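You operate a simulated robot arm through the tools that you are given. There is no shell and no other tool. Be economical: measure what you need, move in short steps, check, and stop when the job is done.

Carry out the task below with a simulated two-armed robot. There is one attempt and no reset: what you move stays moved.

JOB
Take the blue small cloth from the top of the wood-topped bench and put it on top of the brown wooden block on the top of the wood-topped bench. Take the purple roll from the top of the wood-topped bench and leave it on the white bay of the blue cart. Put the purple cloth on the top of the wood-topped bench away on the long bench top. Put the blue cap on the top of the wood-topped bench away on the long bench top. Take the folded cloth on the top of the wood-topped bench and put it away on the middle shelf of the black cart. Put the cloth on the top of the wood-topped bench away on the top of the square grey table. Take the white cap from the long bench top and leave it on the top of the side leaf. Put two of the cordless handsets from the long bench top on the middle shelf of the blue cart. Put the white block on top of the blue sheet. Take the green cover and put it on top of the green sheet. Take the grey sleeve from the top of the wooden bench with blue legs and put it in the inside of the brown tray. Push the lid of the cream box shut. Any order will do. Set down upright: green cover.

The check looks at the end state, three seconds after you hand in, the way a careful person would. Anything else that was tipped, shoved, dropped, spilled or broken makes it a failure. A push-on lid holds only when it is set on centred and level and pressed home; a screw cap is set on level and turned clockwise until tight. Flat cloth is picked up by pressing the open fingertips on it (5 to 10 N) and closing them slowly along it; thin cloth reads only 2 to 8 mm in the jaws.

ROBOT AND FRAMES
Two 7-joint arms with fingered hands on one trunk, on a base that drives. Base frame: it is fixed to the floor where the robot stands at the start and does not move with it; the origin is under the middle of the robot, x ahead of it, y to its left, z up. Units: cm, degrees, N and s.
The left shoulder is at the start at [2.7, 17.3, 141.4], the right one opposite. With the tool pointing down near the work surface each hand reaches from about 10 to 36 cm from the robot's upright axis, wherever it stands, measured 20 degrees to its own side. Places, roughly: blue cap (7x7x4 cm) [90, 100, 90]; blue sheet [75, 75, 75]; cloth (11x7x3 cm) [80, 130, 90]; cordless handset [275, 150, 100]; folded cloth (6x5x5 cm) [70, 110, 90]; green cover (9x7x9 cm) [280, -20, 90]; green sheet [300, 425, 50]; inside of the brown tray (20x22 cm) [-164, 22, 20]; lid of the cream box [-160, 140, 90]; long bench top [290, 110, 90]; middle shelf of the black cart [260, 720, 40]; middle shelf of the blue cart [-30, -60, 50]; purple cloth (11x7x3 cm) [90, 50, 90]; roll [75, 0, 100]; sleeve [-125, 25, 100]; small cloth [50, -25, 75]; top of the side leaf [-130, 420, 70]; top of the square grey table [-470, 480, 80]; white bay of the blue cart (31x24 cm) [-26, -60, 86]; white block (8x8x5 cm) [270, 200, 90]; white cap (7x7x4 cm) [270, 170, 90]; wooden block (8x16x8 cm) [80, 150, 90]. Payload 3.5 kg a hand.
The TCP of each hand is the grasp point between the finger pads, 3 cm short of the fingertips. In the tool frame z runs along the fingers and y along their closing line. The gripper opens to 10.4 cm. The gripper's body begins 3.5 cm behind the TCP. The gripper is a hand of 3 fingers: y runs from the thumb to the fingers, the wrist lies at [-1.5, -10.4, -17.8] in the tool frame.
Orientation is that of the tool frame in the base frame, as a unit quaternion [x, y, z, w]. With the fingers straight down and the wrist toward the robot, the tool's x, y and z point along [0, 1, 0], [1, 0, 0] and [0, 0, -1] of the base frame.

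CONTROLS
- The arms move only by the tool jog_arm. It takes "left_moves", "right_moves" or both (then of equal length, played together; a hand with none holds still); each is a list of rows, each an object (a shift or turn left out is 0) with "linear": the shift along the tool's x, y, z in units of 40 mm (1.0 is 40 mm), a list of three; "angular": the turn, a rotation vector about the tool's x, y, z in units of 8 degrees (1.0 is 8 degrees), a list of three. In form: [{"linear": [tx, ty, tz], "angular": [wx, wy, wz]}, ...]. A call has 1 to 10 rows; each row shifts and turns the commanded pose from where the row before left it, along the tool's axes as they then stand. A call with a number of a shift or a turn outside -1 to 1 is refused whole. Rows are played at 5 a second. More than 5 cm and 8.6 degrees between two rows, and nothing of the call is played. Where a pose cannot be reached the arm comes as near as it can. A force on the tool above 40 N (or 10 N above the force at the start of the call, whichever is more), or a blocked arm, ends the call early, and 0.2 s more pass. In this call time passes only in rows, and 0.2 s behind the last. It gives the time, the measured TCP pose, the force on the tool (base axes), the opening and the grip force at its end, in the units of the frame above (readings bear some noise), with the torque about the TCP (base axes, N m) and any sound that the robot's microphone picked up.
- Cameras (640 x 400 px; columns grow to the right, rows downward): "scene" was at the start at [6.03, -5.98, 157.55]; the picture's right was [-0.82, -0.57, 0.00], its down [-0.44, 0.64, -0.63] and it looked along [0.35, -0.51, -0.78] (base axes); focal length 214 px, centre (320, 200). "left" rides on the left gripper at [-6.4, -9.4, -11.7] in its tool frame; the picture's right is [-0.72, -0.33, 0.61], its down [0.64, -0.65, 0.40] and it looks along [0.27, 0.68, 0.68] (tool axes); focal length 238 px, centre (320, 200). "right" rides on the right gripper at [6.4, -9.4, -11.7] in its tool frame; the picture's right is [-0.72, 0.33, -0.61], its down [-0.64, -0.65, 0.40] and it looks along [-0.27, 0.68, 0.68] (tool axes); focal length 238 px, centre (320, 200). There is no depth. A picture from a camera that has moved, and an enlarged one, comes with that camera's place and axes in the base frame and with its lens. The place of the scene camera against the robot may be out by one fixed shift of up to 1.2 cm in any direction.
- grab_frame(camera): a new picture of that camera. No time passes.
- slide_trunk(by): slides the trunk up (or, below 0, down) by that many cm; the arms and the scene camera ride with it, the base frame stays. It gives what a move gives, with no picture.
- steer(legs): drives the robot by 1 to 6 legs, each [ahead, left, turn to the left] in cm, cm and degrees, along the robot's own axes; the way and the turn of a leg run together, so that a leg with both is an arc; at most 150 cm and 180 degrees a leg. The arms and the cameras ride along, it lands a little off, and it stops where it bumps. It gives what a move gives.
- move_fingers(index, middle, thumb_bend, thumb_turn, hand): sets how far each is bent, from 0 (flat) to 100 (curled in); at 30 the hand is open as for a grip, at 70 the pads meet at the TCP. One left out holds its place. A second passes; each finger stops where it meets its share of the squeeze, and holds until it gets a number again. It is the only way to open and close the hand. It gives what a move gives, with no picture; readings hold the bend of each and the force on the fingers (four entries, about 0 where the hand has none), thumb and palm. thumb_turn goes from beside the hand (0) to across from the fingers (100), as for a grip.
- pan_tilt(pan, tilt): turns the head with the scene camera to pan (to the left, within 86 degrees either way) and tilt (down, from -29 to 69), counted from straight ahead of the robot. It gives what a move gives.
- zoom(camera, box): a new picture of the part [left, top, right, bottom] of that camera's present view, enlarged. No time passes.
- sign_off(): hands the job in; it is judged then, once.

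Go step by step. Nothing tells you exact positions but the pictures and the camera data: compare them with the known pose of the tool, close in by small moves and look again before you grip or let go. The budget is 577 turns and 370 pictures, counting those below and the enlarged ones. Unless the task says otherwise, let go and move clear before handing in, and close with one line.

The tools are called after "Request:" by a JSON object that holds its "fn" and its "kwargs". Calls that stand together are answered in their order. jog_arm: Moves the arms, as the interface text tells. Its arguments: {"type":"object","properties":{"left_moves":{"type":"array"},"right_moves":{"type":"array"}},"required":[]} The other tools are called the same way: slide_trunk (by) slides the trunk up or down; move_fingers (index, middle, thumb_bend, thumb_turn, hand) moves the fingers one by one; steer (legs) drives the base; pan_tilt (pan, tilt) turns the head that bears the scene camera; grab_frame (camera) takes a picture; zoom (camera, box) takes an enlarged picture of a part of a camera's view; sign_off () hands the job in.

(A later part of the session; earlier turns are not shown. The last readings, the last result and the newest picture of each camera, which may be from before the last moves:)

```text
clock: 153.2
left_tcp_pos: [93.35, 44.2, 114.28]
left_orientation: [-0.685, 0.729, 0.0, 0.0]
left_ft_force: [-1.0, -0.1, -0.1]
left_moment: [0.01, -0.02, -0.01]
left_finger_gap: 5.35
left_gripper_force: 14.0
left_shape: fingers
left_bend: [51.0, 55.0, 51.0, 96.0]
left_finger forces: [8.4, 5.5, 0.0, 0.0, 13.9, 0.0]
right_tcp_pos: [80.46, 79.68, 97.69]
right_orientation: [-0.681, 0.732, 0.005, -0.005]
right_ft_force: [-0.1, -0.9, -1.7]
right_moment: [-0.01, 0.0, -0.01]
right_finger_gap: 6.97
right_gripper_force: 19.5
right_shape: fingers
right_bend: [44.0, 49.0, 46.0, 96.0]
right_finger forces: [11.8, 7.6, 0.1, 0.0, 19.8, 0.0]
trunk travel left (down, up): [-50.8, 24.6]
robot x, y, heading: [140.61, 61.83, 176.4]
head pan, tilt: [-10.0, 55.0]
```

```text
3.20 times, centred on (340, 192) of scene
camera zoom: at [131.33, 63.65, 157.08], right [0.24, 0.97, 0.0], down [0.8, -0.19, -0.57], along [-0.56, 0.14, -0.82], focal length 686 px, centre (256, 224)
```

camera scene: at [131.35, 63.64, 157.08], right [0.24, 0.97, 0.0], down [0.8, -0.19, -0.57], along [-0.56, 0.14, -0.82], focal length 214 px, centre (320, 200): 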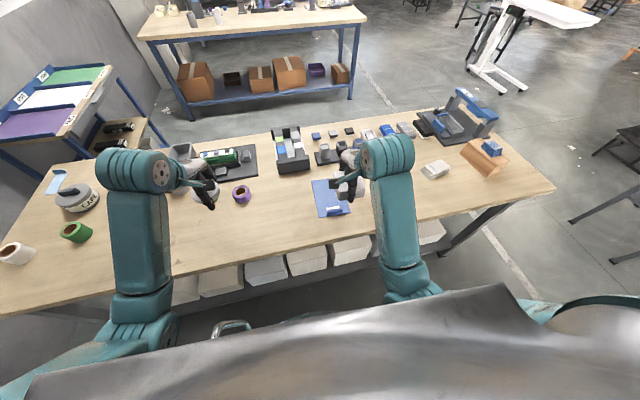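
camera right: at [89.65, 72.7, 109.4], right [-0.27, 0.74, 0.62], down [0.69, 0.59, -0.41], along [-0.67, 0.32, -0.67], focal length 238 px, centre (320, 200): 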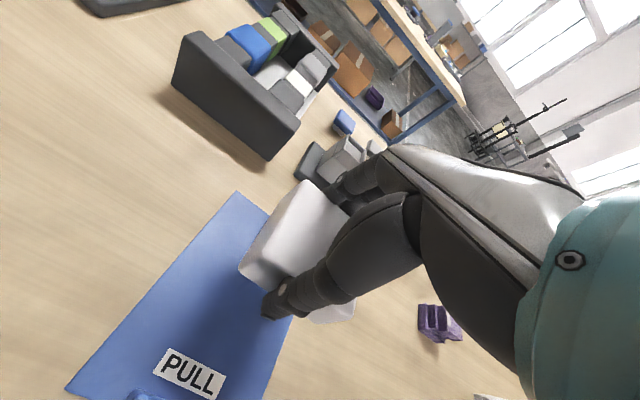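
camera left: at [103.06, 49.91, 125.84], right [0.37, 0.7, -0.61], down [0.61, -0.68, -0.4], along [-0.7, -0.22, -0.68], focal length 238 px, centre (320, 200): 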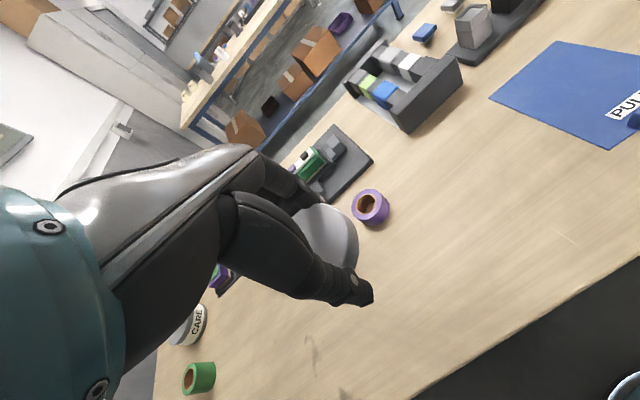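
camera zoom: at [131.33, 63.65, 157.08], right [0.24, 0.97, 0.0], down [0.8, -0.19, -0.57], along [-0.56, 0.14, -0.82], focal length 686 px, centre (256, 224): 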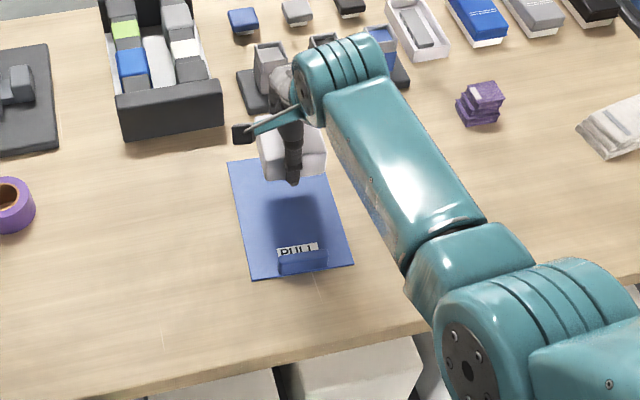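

Request:
{"fn": "jog_arm", "kwargs": {"right_moves": [{"linear": [0, -0.15, 0.8]}, {"linear": [0, 0, 0.7]}, {"linear": [0, 0, 0.15]}]}}

Request:
{"fn": "jog_arm", "kwargs": {"right_moves": [{"linear": [0, 0, 0.08]}]}}

Request:
{"fn": "jog_arm", "kwargs": {"right_moves": [{"linear": [0, 0, 0.08]}]}}

```text
clock: 154.0
left_tcp_pos: [93.35, 44.15, 114.23]
left_orientation: [-0.684, 0.729, 0.0, -0.001]
left_ft_force: [0.0, 0.2, 0.1]
left_moment: [0.0, 0.0, -0.03]
left_finger_gap: 5.37
left_gripper_force: 13.3
left_shape: fingers
left_bend: [51.0, 55.0, 51.0, 96.0]
left_finger forces: [8.3, 5.5, 0.0, 0.0, 13.9, 0.0]
right_tcp_pos: [80.97, 79.98, 91.15]
right_orientation: [-0.682, 0.732, 0.003, -0.004]
right_ft_force: [-0.1, 0.0, -0.4]
right_moment: [-0.01, 0.0, 0.01]
right_finger_gap: 6.97
right_gripper_force: 19.6
right_shape: fingers
right_bend: [44.0, 49.0, 46.0, 96.0]
right_finger forces: [11.7, 7.5, 0.1, 0.1, 19.5, 0.1]
trunk travel left (down, up): [-50.8, 24.6]
robot x, y, heading: [140.51, 61.42, 176.3]
head pan, tilt: [-10.0, 55.0]
```

```text
clock: 154.4
left_tcp_pos: [93.31, 44.04, 114.31]
left_orientation: [-0.685, 0.729, 0.0, 0.0]
left_ft_force: [0.8, 0.6, -0.3]
left_moment: [-0.03, 0.01, 0.02]
left_finger_gap: 5.36
left_gripper_force: 14.3
left_shape: fingers
left_bend: [51.0, 55.0, 51.0, 96.0]
left_finger forces: [8.3, 5.5, 0.1, 0.0, 13.9, 0.0]
right_tcp_pos: [80.9, 80.02, 91.03]
right_orientation: [-0.681, 0.732, 0.004, -0.005]
right_ft_force: [-0.5, -0.3, -1.1]
right_moment: [-0.01, 0.0, 0.04]
right_finger_gap: 6.97
right_gripper_force: 19.5
right_shape: fingers
right_bend: [44.0, 49.0, 46.0, 96.0]
right_finger forces: [11.8, 7.6, 0.1, 0.0, 19.7, 0.0]
trunk travel left (down, up): [-50.8, 24.6]
robot x, y, heading: [140.53, 61.45, 176.3]
head pan, tilt: [-10.0, 55.0]
```

```text
clock: 154.8
left_tcp_pos: [93.48, 44.12, 114.2]
left_orientation: [-0.684, 0.729, 0.001, 0.0]
left_ft_force: [0.0, 0.3, -1.2]
left_moment: [0.01, -0.04, 0.04]
left_finger_gap: 5.36
left_gripper_force: 13.9
left_shape: fingers
left_bend: [51.0, 55.0, 51.0, 96.0]
left_finger forces: [8.4, 5.5, 0.1, 0.0, 13.8, 0.0]
right_tcp_pos: [80.93, 80.08, 90.6]
right_orientation: [-0.682, 0.731, 0.004, -0.006]
right_ft_force: [-0.9, 0.1, -1.4]
right_moment: [0.0, -0.02, 0.04]
right_finger_gap: 6.98
right_gripper_force: 19.7
right_shape: fingers
right_bend: [44.0, 49.0, 46.0, 96.0]
right_finger forces: [11.7, 7.8, 0.0, 0.0, 19.6, 0.0]
trunk travel left (down, up): [-50.8, 24.6]
robot x, y, heading: [140.5, 61.64, 176.3]
head pan, tilt: [-10.0, 55.0]
```

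Request:
{"fn": "jog_arm", "kwargs": {"right_moves": [{"linear": [0, 0, 0.07]}]}}

Request:
{"fn": "jog_arm", "kwargs": {"right_moves": [{"linear": [0, 0, 0.06]}]}}

```text
clock: 155.2
left_tcp_pos: [93.24, 44.08, 114.14]
left_orientation: [-0.685, 0.729, 0.0, 0.001]
left_ft_force: [-0.4, 0.2, -0.1]
left_moment: [-0.01, 0.0, 0.02]
left_finger_gap: 5.39
left_gripper_force: 14.1
left_shape: fingers
left_bend: [51.0, 55.0, 51.0, 96.0]
left_finger forces: [8.2, 5.5, 0.0, 0.1, 13.9, 0.0]
right_tcp_pos: [80.85, 80.05, 90.65]
right_orientation: [-0.682, 0.732, 0.004, -0.006]
right_ft_force: [-0.3, 0.9, 1.3]
right_moment: [0.05, 0.09, 0.0]
right_finger_gap: 6.98
right_gripper_force: 19.6
right_shape: fingers
right_bend: [44.0, 49.0, 46.0, 96.0]
right_finger forces: [11.9, 7.8, 0.1, 0.0, 19.9, 0.0]
trunk travel left (down, up): [-50.8, 24.6]
robot x, y, heading: [140.35, 61.51, 176.2]
head pan, tilt: [-10.0, 55.0]
```

```text
clock: 155.6
left_tcp_pos: [93.4, 44.02, 114.28]
left_orientation: [-0.685, 0.729, 0.001, 0.0]
left_ft_force: [0.4, 0.0, -0.3]
left_moment: [-0.01, 0.01, -0.03]
left_finger_gap: 5.37
left_gripper_force: 14.0
left_shape: fingers
left_bend: [51.0, 55.0, 51.0, 96.0]
left_finger forces: [8.3, 5.5, 0.0, 0.1, 13.8, 0.1]
right_tcp_pos: [81.04, 80.05, 90.61]
right_orientation: [-0.681, 0.732, 0.003, -0.006]
right_ft_force: [-0.3, 0.0, 2.8]
right_moment: [0.03, 0.12, -0.02]
right_finger_gap: 6.95
right_gripper_force: 19.8
right_shape: fingers
right_bend: [44.0, 49.0, 46.0, 96.0]
right_finger forces: [12.0, 7.9, 0.1, 0.1, 19.8, 0.1]
right hand out of reach, approached as far as the arm can: row 1
trunk travel left (down, up): [-50.8, 24.6]
robot x, y, heading: [140.89, 61.54, 176.3]
head pan, tilt: [-10.0, 55.0]
```

Request:
{"fn": "move_fingers", "kwargs": {"hand": "right", "index": 38, "middle": 38, "thumb_bend": 38}}

Request:
{"fn": "move_fingers", "kwargs": {"hand": "right", "index": 30, "middle": 30, "thumb_bend": 30}}

Request:
{"fn": "jog_arm", "kwargs": {"right_moves": [{"linear": [0, 0, -0.5]}, {"linear": [0, 0, -1]}, {"linear": [0, 0, -1]}, {"linear": [0, 0, -1]}, {"linear": [0, 0, -1]}]}}

Request:
{"fn": "grab_frame", "kwargs": {"camera": "right"}}

```text
clock: 156.6
left_tcp_pos: [93.43, 44.1, 114.19]
left_orientation: [-0.684, 0.729, 0.0, 0.0]
left_ft_force: [0.1, -0.6, -0.8]
left_moment: [0.0, -0.01, 0.0]
left_finger_gap: 5.35
left_gripper_force: 14.2
left_shape: fingers
left_bend: [51.0, 55.0, 51.0, 96.0]
left_finger forces: [8.3, 5.5, 0.1, 0.0, 13.8, 0.0]
right_tcp_pos: [81.02, 80.05, 90.48]
right_orientation: [-0.681, 0.732, 0.003, -0.005]
right_ft_force: [0.4, 1.0, 0.2]
right_moment: [0.02, 0.0, -0.03]
right_finger_gap: 8.29
right_gripper_force: 0.1
right_shape: fingers
right_bend: [38.0, 38.0, 38.0, 97.0]
right_finger forces: [0.1, 0.0, 0.0, 0.1, 0.2, 0.1]
trunk travel left (down, up): [-50.8, 24.6]
robot x, y, heading: [140.43, 61.14, 176.3]
head pan, tilt: [-10.0, 55.0]
```

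```text
clock: 157.6
left_tcp_pos: [93.35, 44.08, 114.16]
left_orientation: [-0.685, 0.729, 0.0, 0.0]
left_ft_force: [0.0, 0.3, -0.4]
left_moment: [0.01, 0.01, 0.02]
left_finger_gap: 5.39
left_gripper_force: 13.7
left_shape: fingers
left_bend: [51.0, 55.0, 51.0, 96.0]
left_finger forces: [8.3, 5.5, 0.0, 0.0, 13.9, 0.0]
right_tcp_pos: [81.0, 80.02, 90.42]
right_orientation: [-0.681, 0.732, 0.005, -0.005]
right_ft_force: [0.5, 0.5, 0.4]
right_moment: [0.03, -0.03, 0.0]
right_finger_gap: 10.28
right_gripper_force: 0.1
right_shape: fingers
right_bend: [30.0, 30.0, 30.0, 97.0]
right_finger forces: [0.1, 0.0, 0.1, 0.0, 0.0, 0.0]
trunk travel left (down, up): [-50.8, 24.6]
robot x, y, heading: [140.33, 61.96, 176.5]
head pan, tilt: [-10.0, 55.0]
```

```text
clock: 158.8
left_tcp_pos: [93.3, 44.14, 114.18]
left_orientation: [-0.685, 0.729, 0.0, -0.001]
left_ft_force: [-0.1, -0.1, -0.8]
left_moment: [0.04, 0.01, -0.01]
left_finger_gap: 5.36
left_gripper_force: 14.1
left_shape: fingers
left_bend: [51.0, 55.0, 51.0, 96.0]
left_finger forces: [8.3, 5.5, 0.0, 0.0, 13.8, 0.0]
right_tcp_pos: [73.85, 79.44, 105.09]
right_orientation: [-0.682, 0.732, 0.003, -0.004]
right_ft_force: [-1.1, -0.4, 0.4]
right_moment: [-0.01, 0.0, 0.0]
right_finger_gap: 10.26
right_gripper_force: 0.1
right_shape: fingers
right_bend: [30.0, 30.0, 30.0, 97.0]
right_finger forces: [0.0, 0.0, 0.0, 0.0, 0.0, 0.0]
right hand out of reach, approached as far as the arm can: row 1, 2, 3, 4, 5
trunk travel left (down, up): [-50.8, 24.6]
robot x, y, heading: [140.34, 61.42, 176.5]
head pan, tilt: [-10.0, 55.0]
```

```text
303 pictures are left
camera right: at [82.94, 72.4, 116.75], right [-0.27, 0.74, 0.62], down [0.69, 0.59, -0.41], along [-0.67, 0.32, -0.67], focal length 238 px, centre (320, 200)
```

right: 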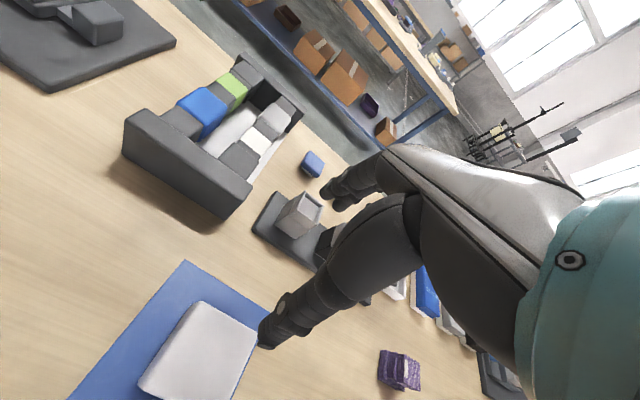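

Request:
{"fn": "jog_arm", "kwargs": {"right_moves": [{"linear": [0, -0.8, 0]}, {"linear": [0, -1, 0]}, {"linear": [0, -1, 0]}, {"linear": [0, -1, -0.3]}, {"linear": [0, -1, -0.5]}]}}

Request:
{"fn": "grab_frame", "kwargs": {"camera": "right"}}

```text
clock: 160.0
left_tcp_pos: [93.32, 44.25, 114.25]
left_orientation: [-0.684, 0.729, 0.0, 0.0]
left_ft_force: [-0.7, -0.5, -0.8]
left_moment: [0.01, -0.01, 0.01]
left_finger_gap: 5.38
left_gripper_force: 14.1
left_shape: fingers
left_bend: [51.0, 55.0, 51.0, 96.0]
left_finger forces: [8.4, 5.6, 0.1, 0.0, 14.0, 0.0]
right_tcp_pos: [92.8, 79.31, 109.14]
right_orientation: [-0.678, 0.735, 0.019, -0.006]
right_ft_force: [-0.5, -0.7, -0.2]
right_moment: [0.02, 0.01, -0.02]
right_finger_gap: 10.27
right_gripper_force: 0.0
right_shape: fingers
right_bend: [30.0, 30.0, 30.0, 97.0]
right_finger forces: [0.0, 0.0, 0.0, 0.1, 0.0, 0.0]
trunk travel left (down, up): [-50.8, 24.6]
robot x, y, heading: [140.59, 61.41, 176.3]
head pan, tilt: [-10.0, 55.0]
```

```text
302 pictures are left
camera right: at [102.08, 71.8, 120.44], right [-0.24, 0.73, 0.64], down [0.69, 0.59, -0.42], along [-0.68, 0.34, -0.65], focal length 238 px, centre (320, 200)
```

right: 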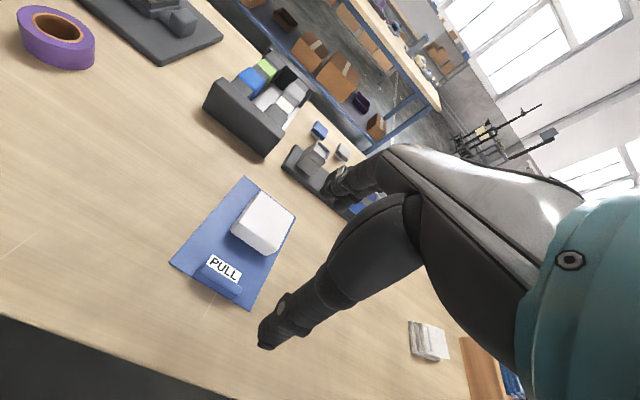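

Request:
{"fn": "steer", "kwargs": {"legs": [[0, 0, 3.6], [0, -50, 0], [5.5, 0, 0]]}}

Request:
{"fn": "grab_frame", "kwargs": {"camera": "right"}}

Request:
{"fn": "grab_frame", "kwargs": {"camera": "scene"}}

```text
clock: 163.9
left_tcp_pos: [89.11, 91.0, 114.16]
left_orientation: [-0.706, 0.708, 0.0, 0.001]
left_ft_force: [0.3, 0.9, -1.3]
left_moment: [0.02, -0.04, -0.03]
left_finger_gap: 5.37
left_gripper_force: 13.8
left_shape: fingers
left_bend: [51.0, 55.0, 51.0, 96.0]
left_finger forces: [8.3, 5.6, 0.1, 0.1, 14.0, 0.0]
right_tcp_pos: [86.95, 125.95, 108.15]
right_orientation: [-0.702, 0.712, 0.015, 0.001]
right_ft_force: [0.2, 0.8, -0.5]
right_moment: [-0.03, -0.01, -0.01]
right_finger_gap: 10.3
right_gripper_force: 0.0
right_shape: fingers
right_bend: [30.0, 30.0, 30.0, 97.0]
right_finger forces: [0.1, 0.0, 0.0, 0.1, 0.0, 0.0]
trunk travel left (down, up): [-50.8, 24.6]
robot x, y, heading: [135.56, 111.42, 179.8]
head pan, tilt: [-10.0, 55.0]
```

```text
301 pictures are left
camera right: at [96.46, 119.05, 119.65], right [-0.3, 0.71, 0.64], down [0.65, 0.64, -0.4], along [-0.69, 0.29, -0.66], focal length 238 px, centre (320, 200)
```

right: 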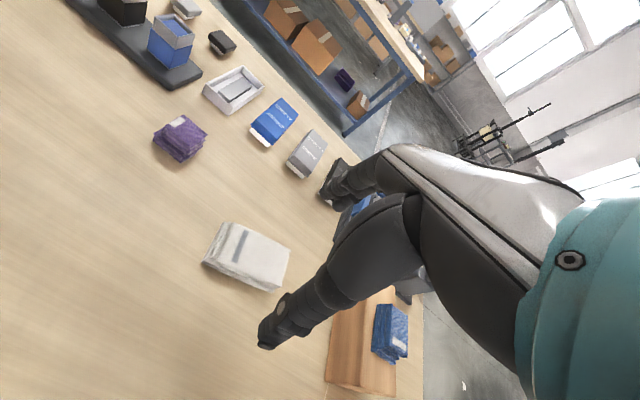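

```text
300 pictures are left
camera scene: at [125.84, 112.8, 157.06], right [0.18, 0.98, 0.0], down [0.81, -0.14, -0.57], along [-0.56, 0.1, -0.82], focal length 214 px, centre (320, 200)
```

scene: 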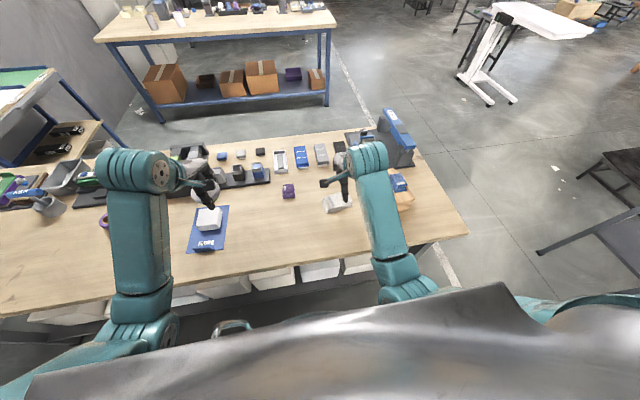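

Request:
{"fn": "jog_arm", "kwargs": {"right_moves": [{"linear": [-0.13, 0.7, 0], "angular": [0.14, 0.16, 0]}, {"linear": [-0.13, 0.75, 0]}, {"linear": [0, 0, 0.8], "angular": [0, 0, -0.87]}, {"linear": [0, 0, 0.8], "angular": [0, 0, -0.87]}, {"linear": [0, 0, 0.9], "angular": [0, 0, -0.87]}]}}

Request:
{"fn": "grab_frame", "kwargs": {"camera": "right"}}

```text
clock: 165.1
left_tcp_pos: [89.27, 90.92, 114.18]
left_orientation: [-0.707, 0.708, 0.0, -0.001]
left_ft_force: [0.0, 0.4, 0.1]
left_moment: [0.03, 0.02, 0.01]
left_finger_gap: 5.37
left_gripper_force: 13.5
left_shape: fingers
left_bend: [51.0, 55.0, 51.0, 96.0]
left_finger forces: [8.4, 5.5, 0.0, 0.1, 13.9, 0.0]
right_tcp_pos: [81.26, 126.97, 98.38]
right_orientation: [0.82, -0.572, 0.0, 0.001]
right_ft_force: [0.5, -0.8, 0.1]
right_moment: [0.01, 0.02, -0.03]
right_finger_gap: 10.31
right_gripper_force: 0.1
right_shape: fingers
right_bend: [30.0, 30.0, 30.0, 97.0]
right_finger forces: [0.0, 0.0, 0.0, 0.0, 0.1, 0.0]
trunk travel left (down, up): [-50.8, 24.6]
robot x, y, heading: [135.32, 110.94, 179.9]
head pan, tilt: [-10.0, 55.0]
```

```text
299 pictures are left
camera right: at [92.29, 124.23, 110.06], right [-0.55, 0.56, 0.61], down [0.39, 0.83, -0.41], along [-0.74, 0.02, -0.68], focal length 238 px, centre (320, 200)
```

right: 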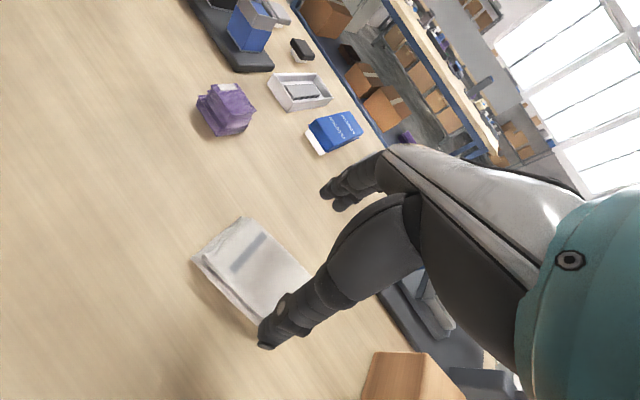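

Request:
{"fn": "jog_arm", "kwargs": {"right_moves": [{"linear": [0, 0, 1]}, {"linear": [0, 0, 0.8]}, {"linear": [0, 0, 0.4]}]}}

Request:
{"fn": "move_fingers", "kwargs": {"hand": "right", "index": 45, "middle": 45, "thumb_bend": 45}}

Request:
{"fn": "move_fingers", "kwargs": {"hand": "right", "index": 60, "middle": 60, "thumb_bend": 60}}

Request:
{"fn": "grab_frame", "kwargs": {"camera": "right"}}

```text
clock: 165.9
left_tcp_pos: [89.23, 90.89, 114.28]
left_orientation: [-0.706, 0.708, 0.0, 0.0]
left_ft_force: [-1.0, 0.6, -0.3]
left_moment: [-0.03, 0.0, -0.01]
left_finger_gap: 5.36
left_gripper_force: 14.0
left_shape: fingers
left_bend: [51.0, 55.0, 51.0, 96.0]
left_finger forces: [8.3, 5.7, 0.0, 0.0, 13.9, 0.0]
right_tcp_pos: [81.36, 126.84, 89.64]
right_orientation: [0.82, -0.572, -0.002, 0.0]
right_ft_force: [1.0, -0.5, -0.2]
right_moment: [0.01, 0.0, -0.04]
right_finger_gap: 10.28
right_gripper_force: 0.1
right_shape: fingers
right_bend: [30.0, 30.0, 30.0, 97.0]
right_finger forces: [0.0, 0.1, 0.0, 0.0, 0.1, 0.0]
trunk travel left (down, up): [-50.8, 24.6]
robot x, y, heading: [135.5, 111.17, 179.6]
head pan, tilt: [-10.0, 55.0]
```

```text
clock: 166.9
left_tcp_pos: [89.32, 90.86, 114.34]
left_orientation: [-0.706, 0.708, -0.001, 0.0]
left_ft_force: [0.6, 0.3, -0.6]
left_moment: [-0.02, 0.0, 0.01]
left_finger_gap: 5.36
left_gripper_force: 14.1
left_shape: fingers
left_bend: [51.0, 55.0, 51.0, 96.0]
left_finger forces: [8.3, 5.6, 0.1, 0.0, 13.8, 0.0]
right_tcp_pos: [81.28, 126.86, 89.62]
right_orientation: [0.819, -0.573, -0.002, 0.0]
right_ft_force: [-0.3, 0.2, -0.2]
right_moment: [-0.01, 0.04, -0.04]
right_finger_gap: 7.15
right_gripper_force: 2.2
right_shape: fingers
right_bend: [43.0, 45.0, 43.0, 97.0]
right_finger forces: [2.3, 0.0, 0.0, 0.0, 2.1, 0.0]
trunk travel left (down, up): [-50.8, 24.6]
robot x, y, heading: [135.47, 111.07, 180.1]
head pan, tilt: [-10.0, 55.0]
```

```text
clock: 167.9
left_tcp_pos: [89.33, 90.94, 114.22]
left_orientation: [-0.707, 0.708, 0.0, 0.0]
left_ft_force: [-0.5, 0.1, -0.3]
left_moment: [-0.02, 0.01, -0.02]
left_finger_gap: 5.36
left_gripper_force: 13.9
left_shape: fingers
left_bend: [51.0, 55.0, 51.0, 96.0]
left_finger forces: [8.3, 5.6, 0.0, 0.0, 14.0, 0.1]
right_tcp_pos: [81.31, 126.94, 89.83]
right_orientation: [0.819, -0.573, -0.001, 0.0]
right_ft_force: [-1.5, -0.9, 1.8]
right_moment: [-0.02, 0.14, 0.01]
right_finger_gap: 6.57
right_gripper_force: 19.6
right_shape: fingers
right_bend: [46.0, 52.0, 45.0, 96.0]
right_finger forces: [11.4, 8.5, 0.0, 0.1, 18.6, 0.1]
trunk travel left (down, up): [-50.8, 24.6]
robot x, y, heading: [135.01, 111.03, 179.8]
head pan, tilt: [-10.0, 55.0]
```

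```text
298 pictures are left
camera right: at [92.28, 124.03, 101.44], right [-0.55, 0.56, 0.61], down [0.39, 0.83, -0.4], along [-0.74, 0.02, -0.68], focal length 238 px, centre (320, 200)
```

right: 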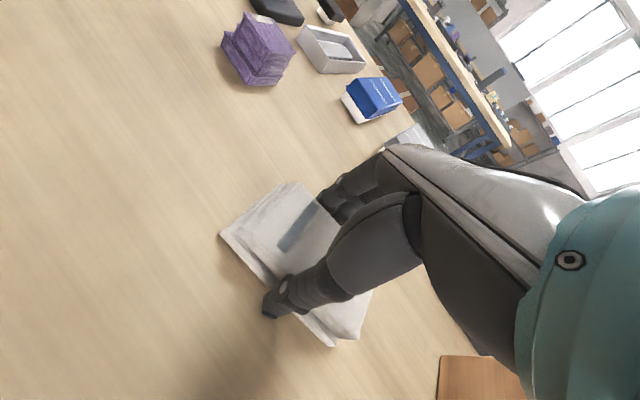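

Request:
{"fn": "jog_arm", "kwargs": {"right_moves": [{"linear": [0, 0, -0.4]}, {"linear": [0, 0, -1]}, {"linear": [0, 0, -1]}, {"linear": [0, 0, -1]}, {"linear": [0, 0, -1]}, {"linear": [0, 0, -1], "angular": [0, 0, 0.87]}, {"linear": [0, -0.4, -0.7], "angular": [0, 0, 0.87]}, {"linear": [0, -1, 0], "angular": [0, 0, 0.87]}, {"linear": [0, -1, 0]}]}}

Request:
{"fn": "steer", "kwargs": {"legs": [[0, -120, 0], [140, 0, 0]]}}

Request:
{"fn": "pan_tilt", "kwargs": {"pan": -45, "tilt": 20}}

Request:
{"fn": "grab_frame", "kwargs": {"camera": "scene"}}

Request:
{"fn": "pan_tilt", "kwargs": {"pan": 20, "tilt": 20}}

Request:
{"fn": "grab_frame", "kwargs": {"camera": "scene"}}

```text
clock: 169.9
left_tcp_pos: [89.26, 90.88, 114.23]
left_orientation: [-0.706, 0.708, 0.0, 0.0]
left_ft_force: [-0.2, -0.8, 0.1]
left_moment: [-0.04, -0.02, 0.05]
left_finger_gap: 5.35
left_gripper_force: 13.9
left_shape: fingers
left_bend: [51.0, 55.0, 51.0, 96.0]
left_finger forces: [8.3, 5.6, 0.0, 0.0, 13.8, 0.0]
right_tcp_pos: [90.5, 127.85, 113.96]
right_orientation: [-0.701, 0.713, 0.001, 0.0]
right_ft_force: [-0.2, -1.0, -0.8]
right_moment: [0.0, 0.0, -0.01]
right_finger_gap: 6.57
right_gripper_force: 18.8
right_shape: fingers
right_bend: [46.0, 52.0, 46.0, 96.0]
right_finger forces: [10.6, 7.8, 0.0, 0.1, 18.8, 0.1]
trunk travel left (down, up): [-50.8, 24.6]
robot x, y, heading: [135.3, 110.93, 179.7]
head pan, tilt: [-10.0, 55.0]
```

```text
clock: 182.5
left_tcp_pos: [-55.46, 208.32, 114.25]
left_orientation: [-0.699, 0.715, 0.0, 0.0]
left_ft_force: [0.1, 0.1, 0.2]
left_moment: [-0.02, -0.01, 0.0]
left_finger_gap: 5.37
left_gripper_force: 13.9
left_shape: fingers
left_bend: [51.0, 55.0, 51.0, 96.0]
left_finger forces: [8.3, 5.6, 0.0, 0.0, 13.9, 0.0]
right_tcp_pos: [-53.53, 245.26, 113.9]
right_orientation: [-0.693, 0.72, 0.0, -0.001]
right_ft_force: [-0.9, 0.5, -1.5]
right_moment: [-0.01, 0.0, -0.02]
right_finger_gap: 6.61
right_gripper_force: 18.4
right_shape: fingers
right_bend: [46.0, 52.0, 46.0, 96.0]
right_finger forces: [10.6, 7.9, 0.0, 0.1, 18.7, 0.0]
trunk travel left (down, up): [-50.8, 24.6]
robot x, y, heading: [-9.47, 227.85, 178.3]
head pan, tilt: [-10.0, 55.0]
```

```text
clock: 183.5
left_tcp_pos: [-55.41, 208.32, 114.19]
left_orientation: [-0.699, 0.715, 0.0, 0.0]
left_ft_force: [0.2, -0.5, -0.5]
left_moment: [0.01, 0.01, 0.0]
left_finger_gap: 5.36
left_gripper_force: 13.9
left_shape: fingers
left_bend: [51.0, 55.0, 51.0, 96.0]
left_finger forces: [8.3, 5.6, 0.0, 0.0, 13.9, 0.0]
right_tcp_pos: [-53.45, 245.28, 113.91]
right_orientation: [-0.694, 0.72, 0.0, -0.001]
right_ft_force: [-0.3, 0.5, -0.6]
right_moment: [-0.01, 0.0, 0.0]
right_finger_gap: 6.58
right_gripper_force: 18.4
right_shape: fingers
right_bend: [46.0, 52.0, 46.0, 96.0]
right_finger forces: [10.6, 7.8, 0.1, 0.0, 18.7, 0.0]
trunk travel left (down, up): [-50.8, 24.6]
robot x, y, heading: [-8.94, 227.52, 178.7]
head pan, tilt: [-45.0, 20.0]
```

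```text
297 pictures are left
camera scene: at [-17.62, 234.68, 162.28], right [0.72, 0.69, 0.0], down [0.24, -0.25, -0.94], along [-0.65, 0.68, -0.34], focal length 214 px, centre (320, 200)
```

scene: 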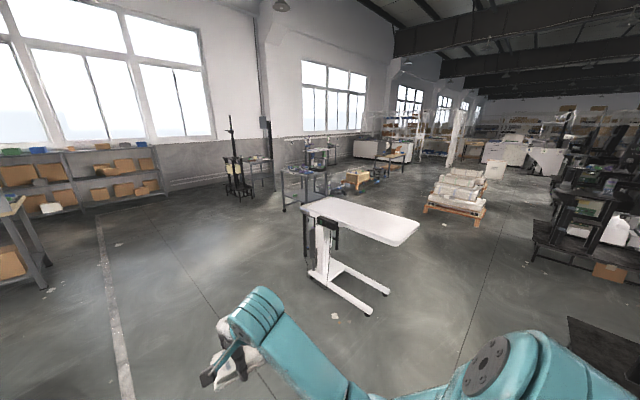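

```text
clock: 184.9
left_tcp_pos: [-55.45, 208.4, 114.32]
left_orientation: [-0.699, 0.715, 0.0, -0.001]
left_ft_force: [-0.2, 0.5, 0.1]
left_moment: [0.0, -0.01, 0.02]
left_finger_gap: 5.36
left_gripper_force: 13.9
left_shape: fingers
left_bend: [51.0, 55.0, 51.0, 96.0]
left_finger forces: [8.2, 5.6, 0.0, 0.0, 13.7, 0.0]
right_tcp_pos: [-53.53, 245.31, 114.01]
right_orientation: [-0.694, 0.72, -0.001, -0.001]
right_ft_force: [0.2, 0.9, -0.4]
right_moment: [0.03, 0.0, 0.0]
right_finger_gap: 6.6
right_gripper_force: 18.5
right_shape: fingers
right_bend: [46.0, 52.0, 46.0, 96.0]
right_finger forces: [10.5, 7.8, 0.0, 0.0, 18.7, 0.0]
trunk travel left (down, up): [-50.8, 24.6]
robot x, y, heading: [-8.98, 227.86, 178.5]
head pan, tilt: [20.0, 20.0]
```

```text
296 pictures are left
camera scene: at [-20.01, 224.98, 162.29], right [-0.32, 0.95, 0.0], down [0.32, 0.11, -0.94], along [-0.89, -0.3, -0.34], focal length 214 px, centre (320, 200)
```

scene: 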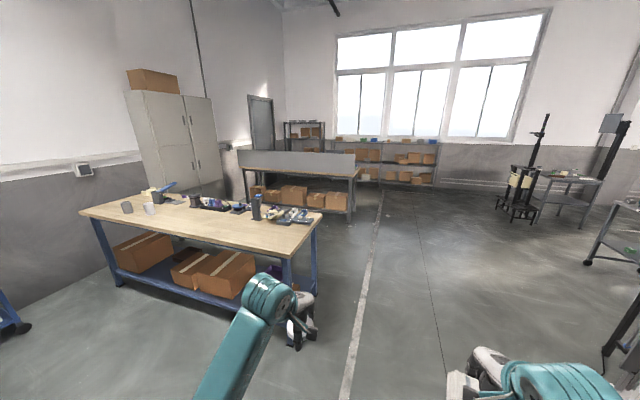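

Request:
{"fn": "pan_tilt", "kwargs": {"pan": -40, "tilt": 20}}

Request:
{"fn": "zoom", "kwargs": {"camera": "scene", "box": [240, 120, 440, 320]}}

Request:
{"fn": "zoom", "kwargs": {"camera": "scene", "box": [40, 120, 300, 260]}}

```text
clock: 186.2
left_tcp_pos: [-55.4, 208.26, 114.12]
left_orientation: [-0.699, 0.715, 0.0, 0.0]
left_ft_force: [-0.3, -1.3, -0.3]
left_moment: [-0.01, 0.0, -0.02]
left_finger_gap: 5.36
left_gripper_force: 14.3
left_shape: fingers
left_bend: [51.0, 55.0, 51.0, 96.0]
left_finger forces: [8.4, 5.6, 0.0, 0.0, 13.8, 0.0]
right_tcp_pos: [-53.51, 245.26, 114.01]
right_orientation: [-0.694, 0.72, 0.001, 0.0]
right_ft_force: [-0.1, -0.7, -0.3]
right_moment: [-0.03, -0.02, -0.02]
right_finger_gap: 6.56
right_gripper_force: 18.8
right_shape: fingers
right_bend: [46.0, 52.0, 46.0, 96.0]
right_finger forces: [10.6, 7.9, 0.0, 0.0, 18.7, 0.1]
trunk travel left (down, up): [-50.8, 24.6]
robot x, y, heading: [-9.23, 227.79, 178.4]
head pan, tilt: [-40.0, 20.0]
```

```text
2.00 times, centred on (340, 220) of scene
camera zoom: at [-18.17, 234.1, 162.29], right [0.66, 0.75, 0.0], down [0.26, -0.23, -0.94], along [-0.71, 0.62, -0.34], focal length 429 px, centre (280, 160)
```

zoom: 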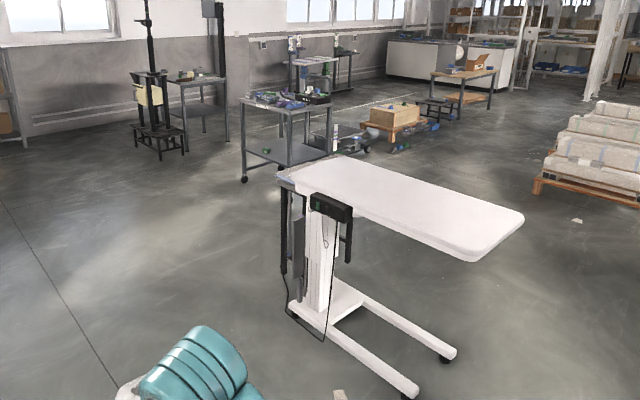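

```text
2.46 times, centred on (170, 190) of scene
camera zoom: at [-18.17, 234.1, 162.29], right [0.66, 0.75, 0.0], down [0.26, -0.23, -0.94], along [-0.71, 0.62, -0.34], focal length 528 px, centre (689, 225)
```

zoom: 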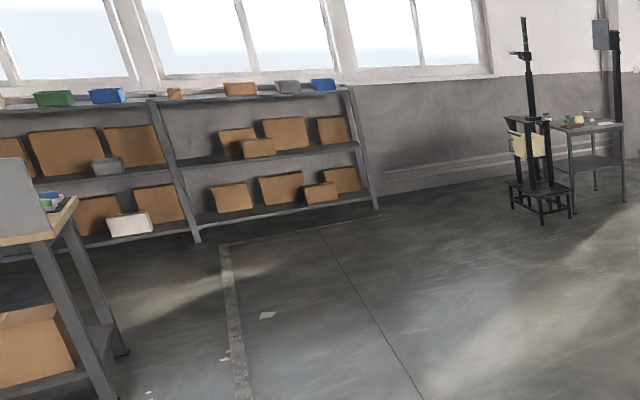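

Request:
{"fn": "steer", "kwargs": {"legs": [[90, -20, 0], [0, 0, -88]]}}

Request:
{"fn": "pan_tilt", "kwargs": {"pan": 10, "tilt": 25}}

Request:
{"fn": "grab_frame", "kwargs": {"camera": "scene"}}

```text
clock: 194.8
left_tcp_pos: [-118.24, 295.07, 114.19]
left_orientation: [-0.006, 1.0, 0.0, 0.0]
left_ft_force: [-0.4, -0.6, -0.8]
left_moment: [0.0, 0.0, 0.0]
left_finger_gap: 5.3
left_gripper_force: 14.0
left_shape: fingers
left_bend: [51.0, 55.0, 51.0, 96.0]
left_finger forces: [8.1, 5.4, 0.1, 0.0, 13.2, 0.1]
right_tcp_pos: [-81.24, 294.5, 113.99]
right_orientation: [0.001, 1.0, 0.0, 0.0]
right_ft_force: [0.3, -0.3, -0.2]
right_moment: [0.03, 0.01, 0.01]
right_finger_gap: 6.54
right_gripper_force: 17.6
right_shape: fingers
right_bend: [46.0, 52.0, 46.0, 96.0]
right_finger forces: [10.3, 7.6, 0.0, 0.0, 17.9, 0.0]
trunk travel left (down, up): [-50.8, 24.6]
robot x, y, heading: [-97.16, 249.47, 90.3]
head pan, tilt: [-40.0, 20.0]
```

```text
clock: 195.9
left_tcp_pos: [-118.21, 295.16, 114.32]
left_orientation: [-0.007, 1.0, 0.0, 0.0]
left_ft_force: [-0.2, 0.0, 0.1]
left_moment: [0.03, -0.01, -0.01]
left_finger_gap: 5.3
left_gripper_force: 13.7
left_shape: fingers
left_bend: [51.0, 55.0, 51.0, 96.0]
left_finger forces: [8.1, 5.4, 0.0, 0.0, 13.3, 0.1]
right_tcp_pos: [-81.11, 294.47, 113.86]
right_orientation: [0.0, 1.0, 0.001, 0.0]
right_ft_force: [-0.7, -0.6, -1.0]
right_moment: [-0.02, 0.02, -0.01]
right_finger_gap: 6.57
right_gripper_force: 18.0
right_shape: fingers
right_bend: [46.0, 52.0, 46.0, 96.0]
right_finger forces: [10.4, 7.7, 0.0, 0.0, 18.0, 0.0]
trunk travel left (down, up): [-50.8, 24.6]
robot x, y, heading: [-97.38, 249.69, 90.5]
head pan, tilt: [10.0, 25.0]
```

```text
293 pictures are left
camera scene: at [-99.2, 260.69, 161.48], right [0.98, 0.18, 0.0], down [0.08, -0.42, -0.91], along [-0.17, 0.89, -0.42], focal length 214 px, centre (320, 200)
```

scene: 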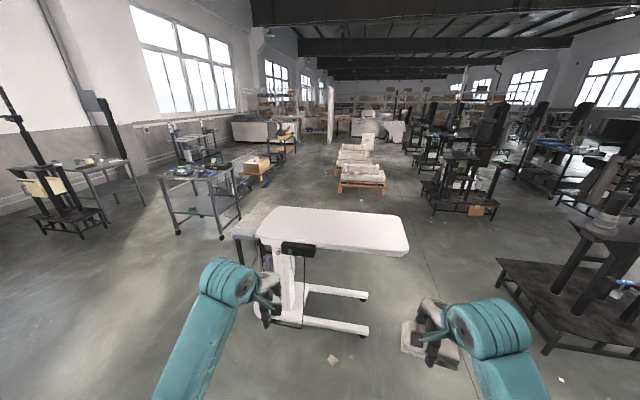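

Request:
{"fn": "zoom", "kwargs": {"camera": "scene", "box": [200, 180, 430, 340]}}

Request:
{"fn": "zoom", "kwargs": {"camera": "scene", "box": [0, 90, 300, 260]}}

```text
2.50 times, centred on (315, 260) of scene
camera zoom: at [-99.2, 260.69, 161.48], right [0.98, 0.18, 0.0], down [0.08, -0.42, -0.91], along [-0.17, 0.89, -0.42], focal length 536 px, centre (332, 50)
```

zoom: 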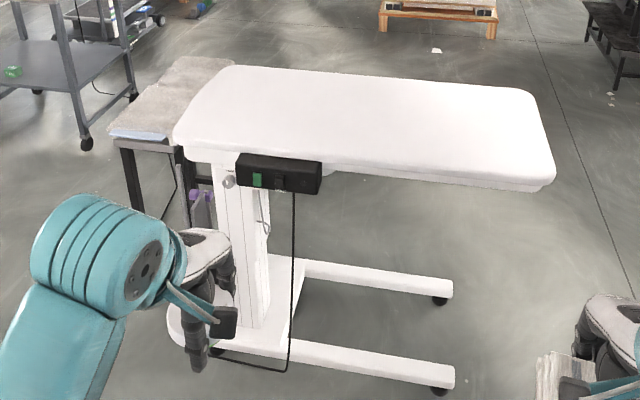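

```text
2.13 times, centred on (150, 175) of scene
camera zoom: at [-99.2, 260.69, 161.48], right [0.98, 0.18, 0.0], down [0.08, -0.42, -0.91], along [-0.17, 0.89, -0.42], focal length 458 px, centre (683, 253)
```

zoom: 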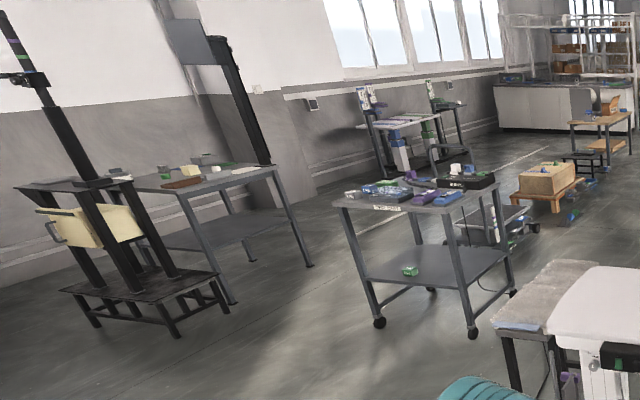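

Request:
{"fn": "steer", "kwargs": {"legs": [[20, 105, 0]]}}

Request:
{"fn": "pan_tilt", "kwargs": {"pan": -15, "tilt": 30}}

Request:
{"fn": "grab_frame", "kwargs": {"camera": "scene"}}

```text
clock: 201.3
left_tcp_pos: [-218.71, 317.02, 114.17]
left_orientation: [0.013, 1.0, 0.0, 0.001]
left_ft_force: [-0.5, 0.1, -0.4]
left_moment: [0.01, -0.01, 0.0]
left_finger_gap: 5.3
left_gripper_force: 13.6
left_shape: fingers
left_bend: [51.0, 55.0, 51.0, 96.0]
left_finger forces: [8.0, 5.4, 0.1, 0.1, 13.4, 0.1]
right_tcp_pos: [-181.77, 314.94, 113.91]
right_orientation: [0.021, 1.0, 0.001, 0.0]
right_ft_force: [0.2, 0.3, 0.1]
right_moment: [-0.02, 0.02, 0.02]
right_finger_gap: 6.56
right_gripper_force: 18.2
right_shape: fingers
right_bend: [46.0, 52.0, 46.0, 96.0]
right_finger forces: [10.2, 7.6, 0.0, 0.1, 18.0, 0.0]
trunk travel left (down, up): [-50.8, 24.6]
robot x, y, heading: [-199.79, 270.53, 88.5]
head pan, tilt: [10.0, 25.0]
```

```text
clock: 202.2
left_tcp_pos: [-218.74, 317.16, 114.27]
left_orientation: [0.013, 1.0, 0.0, -0.001]
left_ft_force: [-0.3, 0.2, -0.3]
left_moment: [0.0, 0.01, -0.01]
left_finger_gap: 5.3
left_gripper_force: 13.5
left_shape: fingers
left_bend: [51.0, 55.0, 51.0, 96.0]
left_finger forces: [8.1, 5.4, 0.0, 0.0, 13.2, 0.0]
right_tcp_pos: [-181.81, 314.93, 113.93]
right_orientation: [0.021, 1.0, 0.001, 0.0]
right_ft_force: [0.5, 0.2, -0.8]
right_moment: [0.01, 0.0, -0.01]
right_finger_gap: 6.56
right_gripper_force: 17.4
right_shape: fingers
right_bend: [46.0, 52.0, 46.0, 96.0]
right_finger forces: [10.2, 7.6, 0.0, 0.0, 17.9, 0.0]
trunk travel left (down, up): [-50.8, 24.6]
robot x, y, heading: [-199.67, 270.95, 88.6]
head pan, tilt: [-15.0, 30.0]
```

```text
290 pictures are left
camera scene: at [-197.17, 281.45, 160.68], right [0.96, -0.29, 0.0], down [-0.14, -0.48, -0.87], along [0.25, 0.83, -0.5], focal length 214 px, centre (320, 200)
```

scene: 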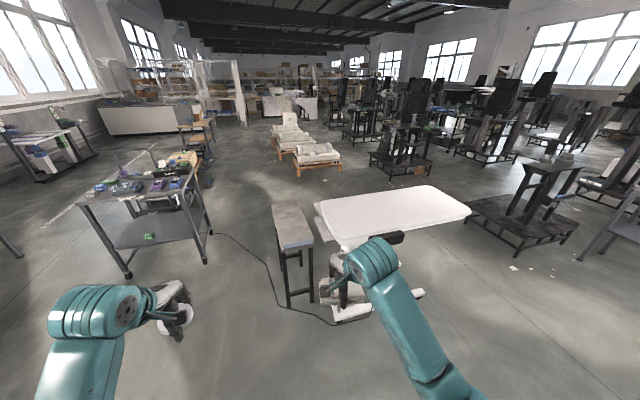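

Request:
{"fn": "zoom", "kwargs": {"camera": "scene", "box": [220, 160, 500, 340]}}

Request:
{"fn": "pan_tilt", "kwargs": {"pan": 52, "tilt": 18}}

Request:
{"fn": "grab_frame", "kwargs": {"camera": "scene"}}

```text
2.22 times, centred on (360, 250) of scene
camera zoom: at [-197.17, 281.45, 160.68], right [0.96, -0.29, 0.0], down [-0.14, -0.48, -0.87], along [0.25, 0.83, -0.5], focal length 477 px, centre (231, 89)
```

zoom: 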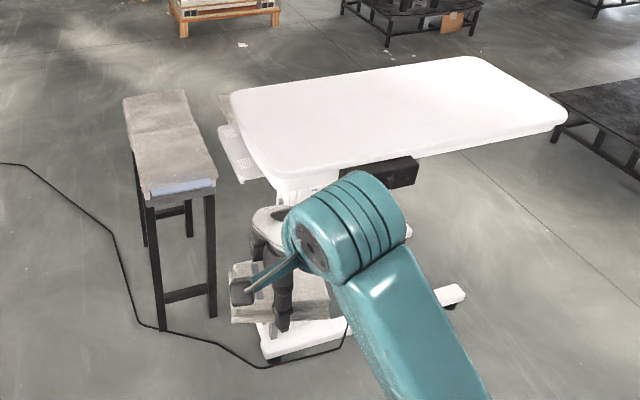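

```text
clock: 203.6
left_tcp_pos: [-218.63, 317.1, 114.29]
left_orientation: [0.015, 1.0, 0.0, 0.0]
left_ft_force: [-0.2, 0.1, 0.1]
left_moment: [-0.01, -0.03, 0.02]
left_finger_gap: 5.31
left_gripper_force: 13.8
left_shape: fingers
left_bend: [51.0, 55.0, 51.0, 96.0]
left_finger forces: [8.1, 5.4, 0.1, 0.0, 13.3, 0.0]
right_tcp_pos: [-181.77, 314.97, 113.86]
right_orientation: [0.022, 1.0, 0.0, 0.0]
right_ft_force: [0.5, 0.8, -1.1]
right_moment: [0.03, -0.02, 0.01]
right_finger_gap: 6.53
right_gripper_force: 17.7
right_shape: fingers
right_bend: [46.0, 52.0, 46.0, 96.0]
right_finger forces: [10.3, 7.6, 0.0, 0.0, 17.9, 0.1]
trunk travel left (down, up): [-50.8, 24.6]
robot x, y, heading: [-199.75, 270.67, 88.3]
head pan, tilt: [52.0, 18.0]
```

```text
288 pictures are left
camera scene: at [-206.94, 278.74, 162.61], right [0.64, 0.77, 0.0], down [0.24, -0.2, -0.95], along [-0.73, 0.61, -0.31], focal length 214 px, centre (320, 200)
```

scene: 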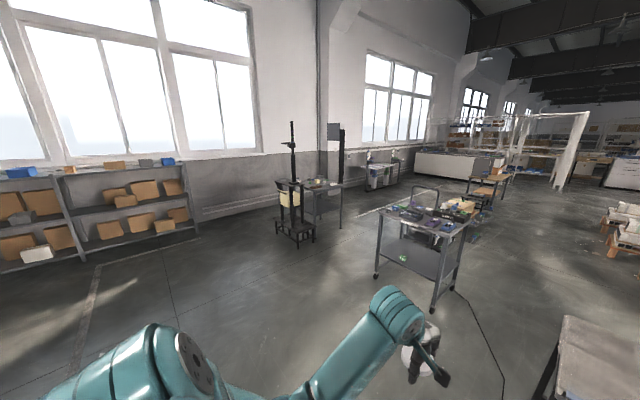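

Request:
{"fn": "zoom", "kwargs": {"camera": "scene", "box": [240, 110, 400, 260]}}

```text
2.67 times, centred on (320, 185) of scene
camera zoom: at [-206.94, 278.74, 162.61], right [0.64, 0.77, 0.0], down [0.24, -0.2, -0.95], along [-0.73, 0.61, -0.31], focal length 572 px, centre (320, 240)
```

zoom: 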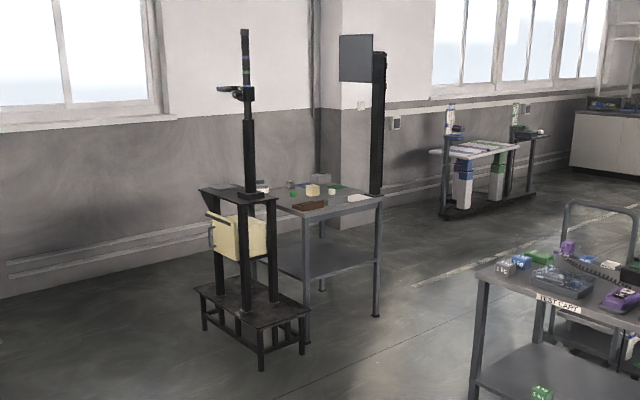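

Request:
{"fn": "steer", "kwargs": {"legs": [[0, 95, 1.5], [0, 93, 0], [110, 0, 0]]}}

Request:
{"fn": "pan_tilt", "kwargs": {"pan": 40, "tilt": 30}}

Request:
{"fn": "grab_frame", "kwargs": {"camera": "scene"}}

```text
clock: 218.3
left_tcp_pos: [-408.48, 430.88, 114.27]
left_orientation: [-0.011, 1.0, -0.001, 0.0]
left_ft_force: [-0.6, 0.0, -0.6]
left_moment: [0.01, 0.01, -0.04]
left_finger_gap: 5.32
left_gripper_force: 14.0
left_shape: fingers
left_bend: [51.0, 55.0, 51.0, 96.0]
left_finger forces: [8.1, 5.5, 0.1, 0.0, 13.3, 0.0]
right_tcp_pos: [-371.39, 430.57, 113.98]
right_orientation: [-0.003, 1.0, 0.001, 0.0]
right_ft_force: [-0.3, 0.4, -0.2]
right_moment: [-0.02, -0.05, -0.01]
right_finger_gap: 6.55
right_gripper_force: 17.8
right_shape: fingers
right_bend: [46.0, 52.0, 46.0, 96.0]
right_finger forces: [10.3, 7.7, 0.0, 0.1, 17.9, 0.1]
trunk travel left (down, up): [-50.8, 24.6]
robot x, y, heading: [-387.21, 385.29, 91.2]
head pan, tilt: [52.0, 18.0]
```

```text
clock: 219.1
left_tcp_pos: [-408.41, 430.9, 114.19]
left_orientation: [-0.01, 1.0, 0.0, 0.0]
left_ft_force: [-0.2, -0.3, 0.0]
left_moment: [0.0, -0.04, -0.01]
left_finger_gap: 5.3
left_gripper_force: 13.1
left_shape: fingers
left_bend: [51.0, 55.0, 51.0, 96.0]
left_finger forces: [8.2, 5.4, 0.1, 0.0, 13.3, 0.0]
right_tcp_pos: [-371.37, 430.39, 114.0]
right_orientation: [-0.003, 1.0, 0.001, 0.0]
right_ft_force: [0.0, -0.7, -1.0]
right_moment: [-0.01, 0.02, 0.02]
right_finger_gap: 6.54
right_gripper_force: 17.9
right_shape: fingers
right_bend: [46.0, 52.0, 46.0, 96.0]
right_finger forces: [10.3, 7.6, 0.0, 0.1, 18.1, 0.0]
trunk travel left (down, up): [-50.8, 24.6]
robot x, y, heading: [-387.12, 385.34, 91.1]
head pan, tilt: [40.0, 30.0]
```

```text
286 pictures are left
camera scene: at [-393.32, 394.29, 160.69], right [0.75, 0.66, 0.0], down [0.33, -0.38, -0.87], along [-0.57, 0.65, -0.5], focal length 214 px, centre (320, 200)
```

scene: 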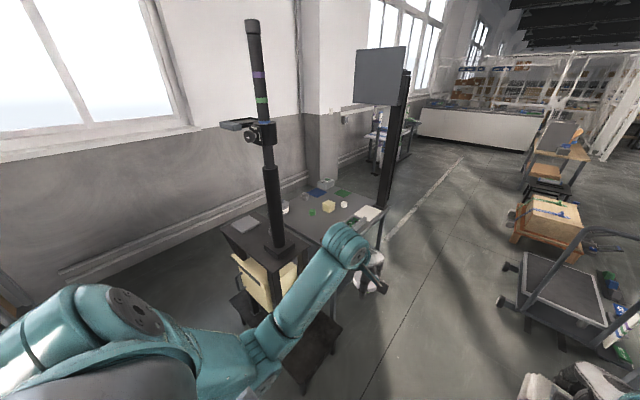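

Request:
{"fn": "steer", "kwargs": {"legs": [[103, 0, 0], [0, 0, 88.5]]}}

Request:
{"fn": "pan_tilt", "kwargs": {"pan": -8, "tilt": 50}}

Request:
{"fn": "grab_frame", "kwargs": {"camera": "scene"}}

```text
clock: 228.2
left_tcp_pos: [-434.27, 466.67, 114.24]
left_orientation: [0.711, -0.704, 0.0, 0.0]
left_ft_force: [0.8, -0.2, -0.5]
left_moment: [0.03, 0.03, 0.0]
left_finger_gap: 5.28
left_gripper_force: 13.3
left_shape: fingers
left_bend: [51.0, 55.0, 52.0, 96.0]
left_finger forces: [8.0, 5.1, 0.1, 0.0, 12.7, 0.0]
right_tcp_pos: [-433.52, 503.71, 113.86]
right_orientation: [-0.706, 0.708, 0.001, -0.001]
right_ft_force: [0.8, 0.1, -0.5]
right_moment: [-0.04, 0.0, 0.0]
right_finger_gap: 6.54
right_gripper_force: 17.5
right_shape: fingers
right_bend: [47.0, 52.0, 46.0, 96.0]
right_finger forces: [10.1, 7.5, 0.1, 0.0, 17.3, 0.1]
trunk travel left (down, up): [-50.8, 24.6]
robot x, y, heading: [-388.32, 487.43, -179.3]
head pan, tilt: [40.0, 30.0]
```

```text
clock: 229.3
left_tcp_pos: [-434.3, 466.78, 114.28]
left_orientation: [0.711, -0.703, 0.0, 0.001]
left_ft_force: [-0.8, 0.0, 0.7]
left_moment: [0.01, 0.02, 0.01]
left_finger_gap: 5.26
left_gripper_force: 12.9
left_shape: fingers
left_bend: [51.0, 55.0, 52.0, 96.0]
left_finger forces: [8.0, 5.1, 0.0, 0.0, 12.7, 0.0]
right_tcp_pos: [-433.47, 503.72, 113.89]
right_orientation: [-0.706, 0.708, 0.0, -0.001]
right_ft_force: [-0.3, 0.9, -0.9]
right_moment: [0.02, 0.0, 0.03]
right_finger_gap: 6.5
right_gripper_force: 17.1
right_shape: fingers
right_bend: [47.0, 52.0, 46.0, 96.0]
right_finger forces: [10.1, 7.4, 0.0, 0.0, 17.3, 0.0]
trunk travel left (down, up): [-50.8, 24.6]
robot x, y, heading: [-388.37, 487.42, -179.7]
head pan, tilt: [-8.0, 50.0]
```

```text
285 pictures are left
camera scene: at [-398.33, 488.74, 157.73], right [0.13, 0.99, 0.0], down [0.76, -0.1, -0.64], along [-0.64, 0.08, -0.77], focal length 214 px, centre (320, 200)
```

scene: 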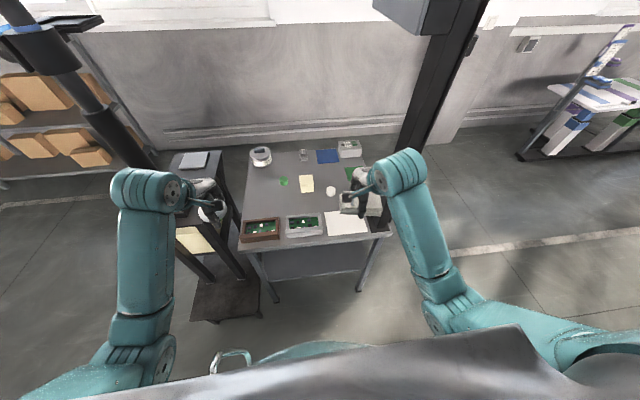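

Request:
{"fn": "zoom", "kwargs": {"camera": "scene", "box": [220, 130, 420, 260]}}

Request:
{"fn": "grab_frame", "kwargs": {"camera": "right"}}

```text
3.08 times, centred on (320, 195) of scene
camera zoom: at [-398.33, 488.74, 157.73], right [0.13, 0.99, 0.0], down [0.76, -0.1, -0.64], along [-0.64, 0.08, -0.77], focal length 660 px, centre (320, 215)
```

zoom: 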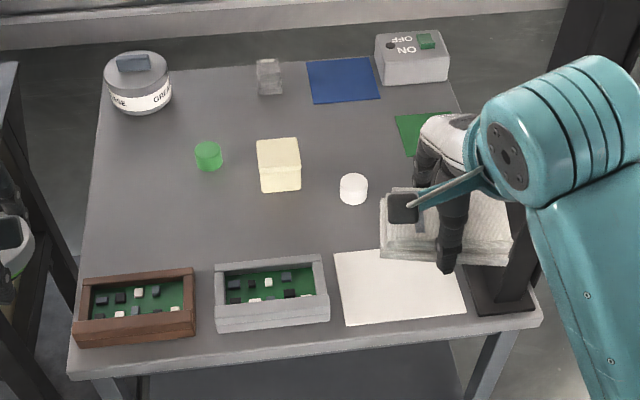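

```text
283 pictures are left
camera right: at [-424.11, 497.19, 125.67], right [-0.32, 0.72, 0.61], down [0.65, 0.64, -0.4], along [-0.68, 0.27, -0.68], focal length 238 px, centre (320, 200)
```

right: 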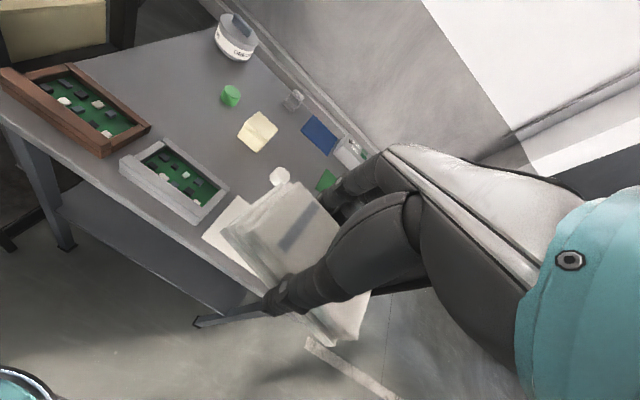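

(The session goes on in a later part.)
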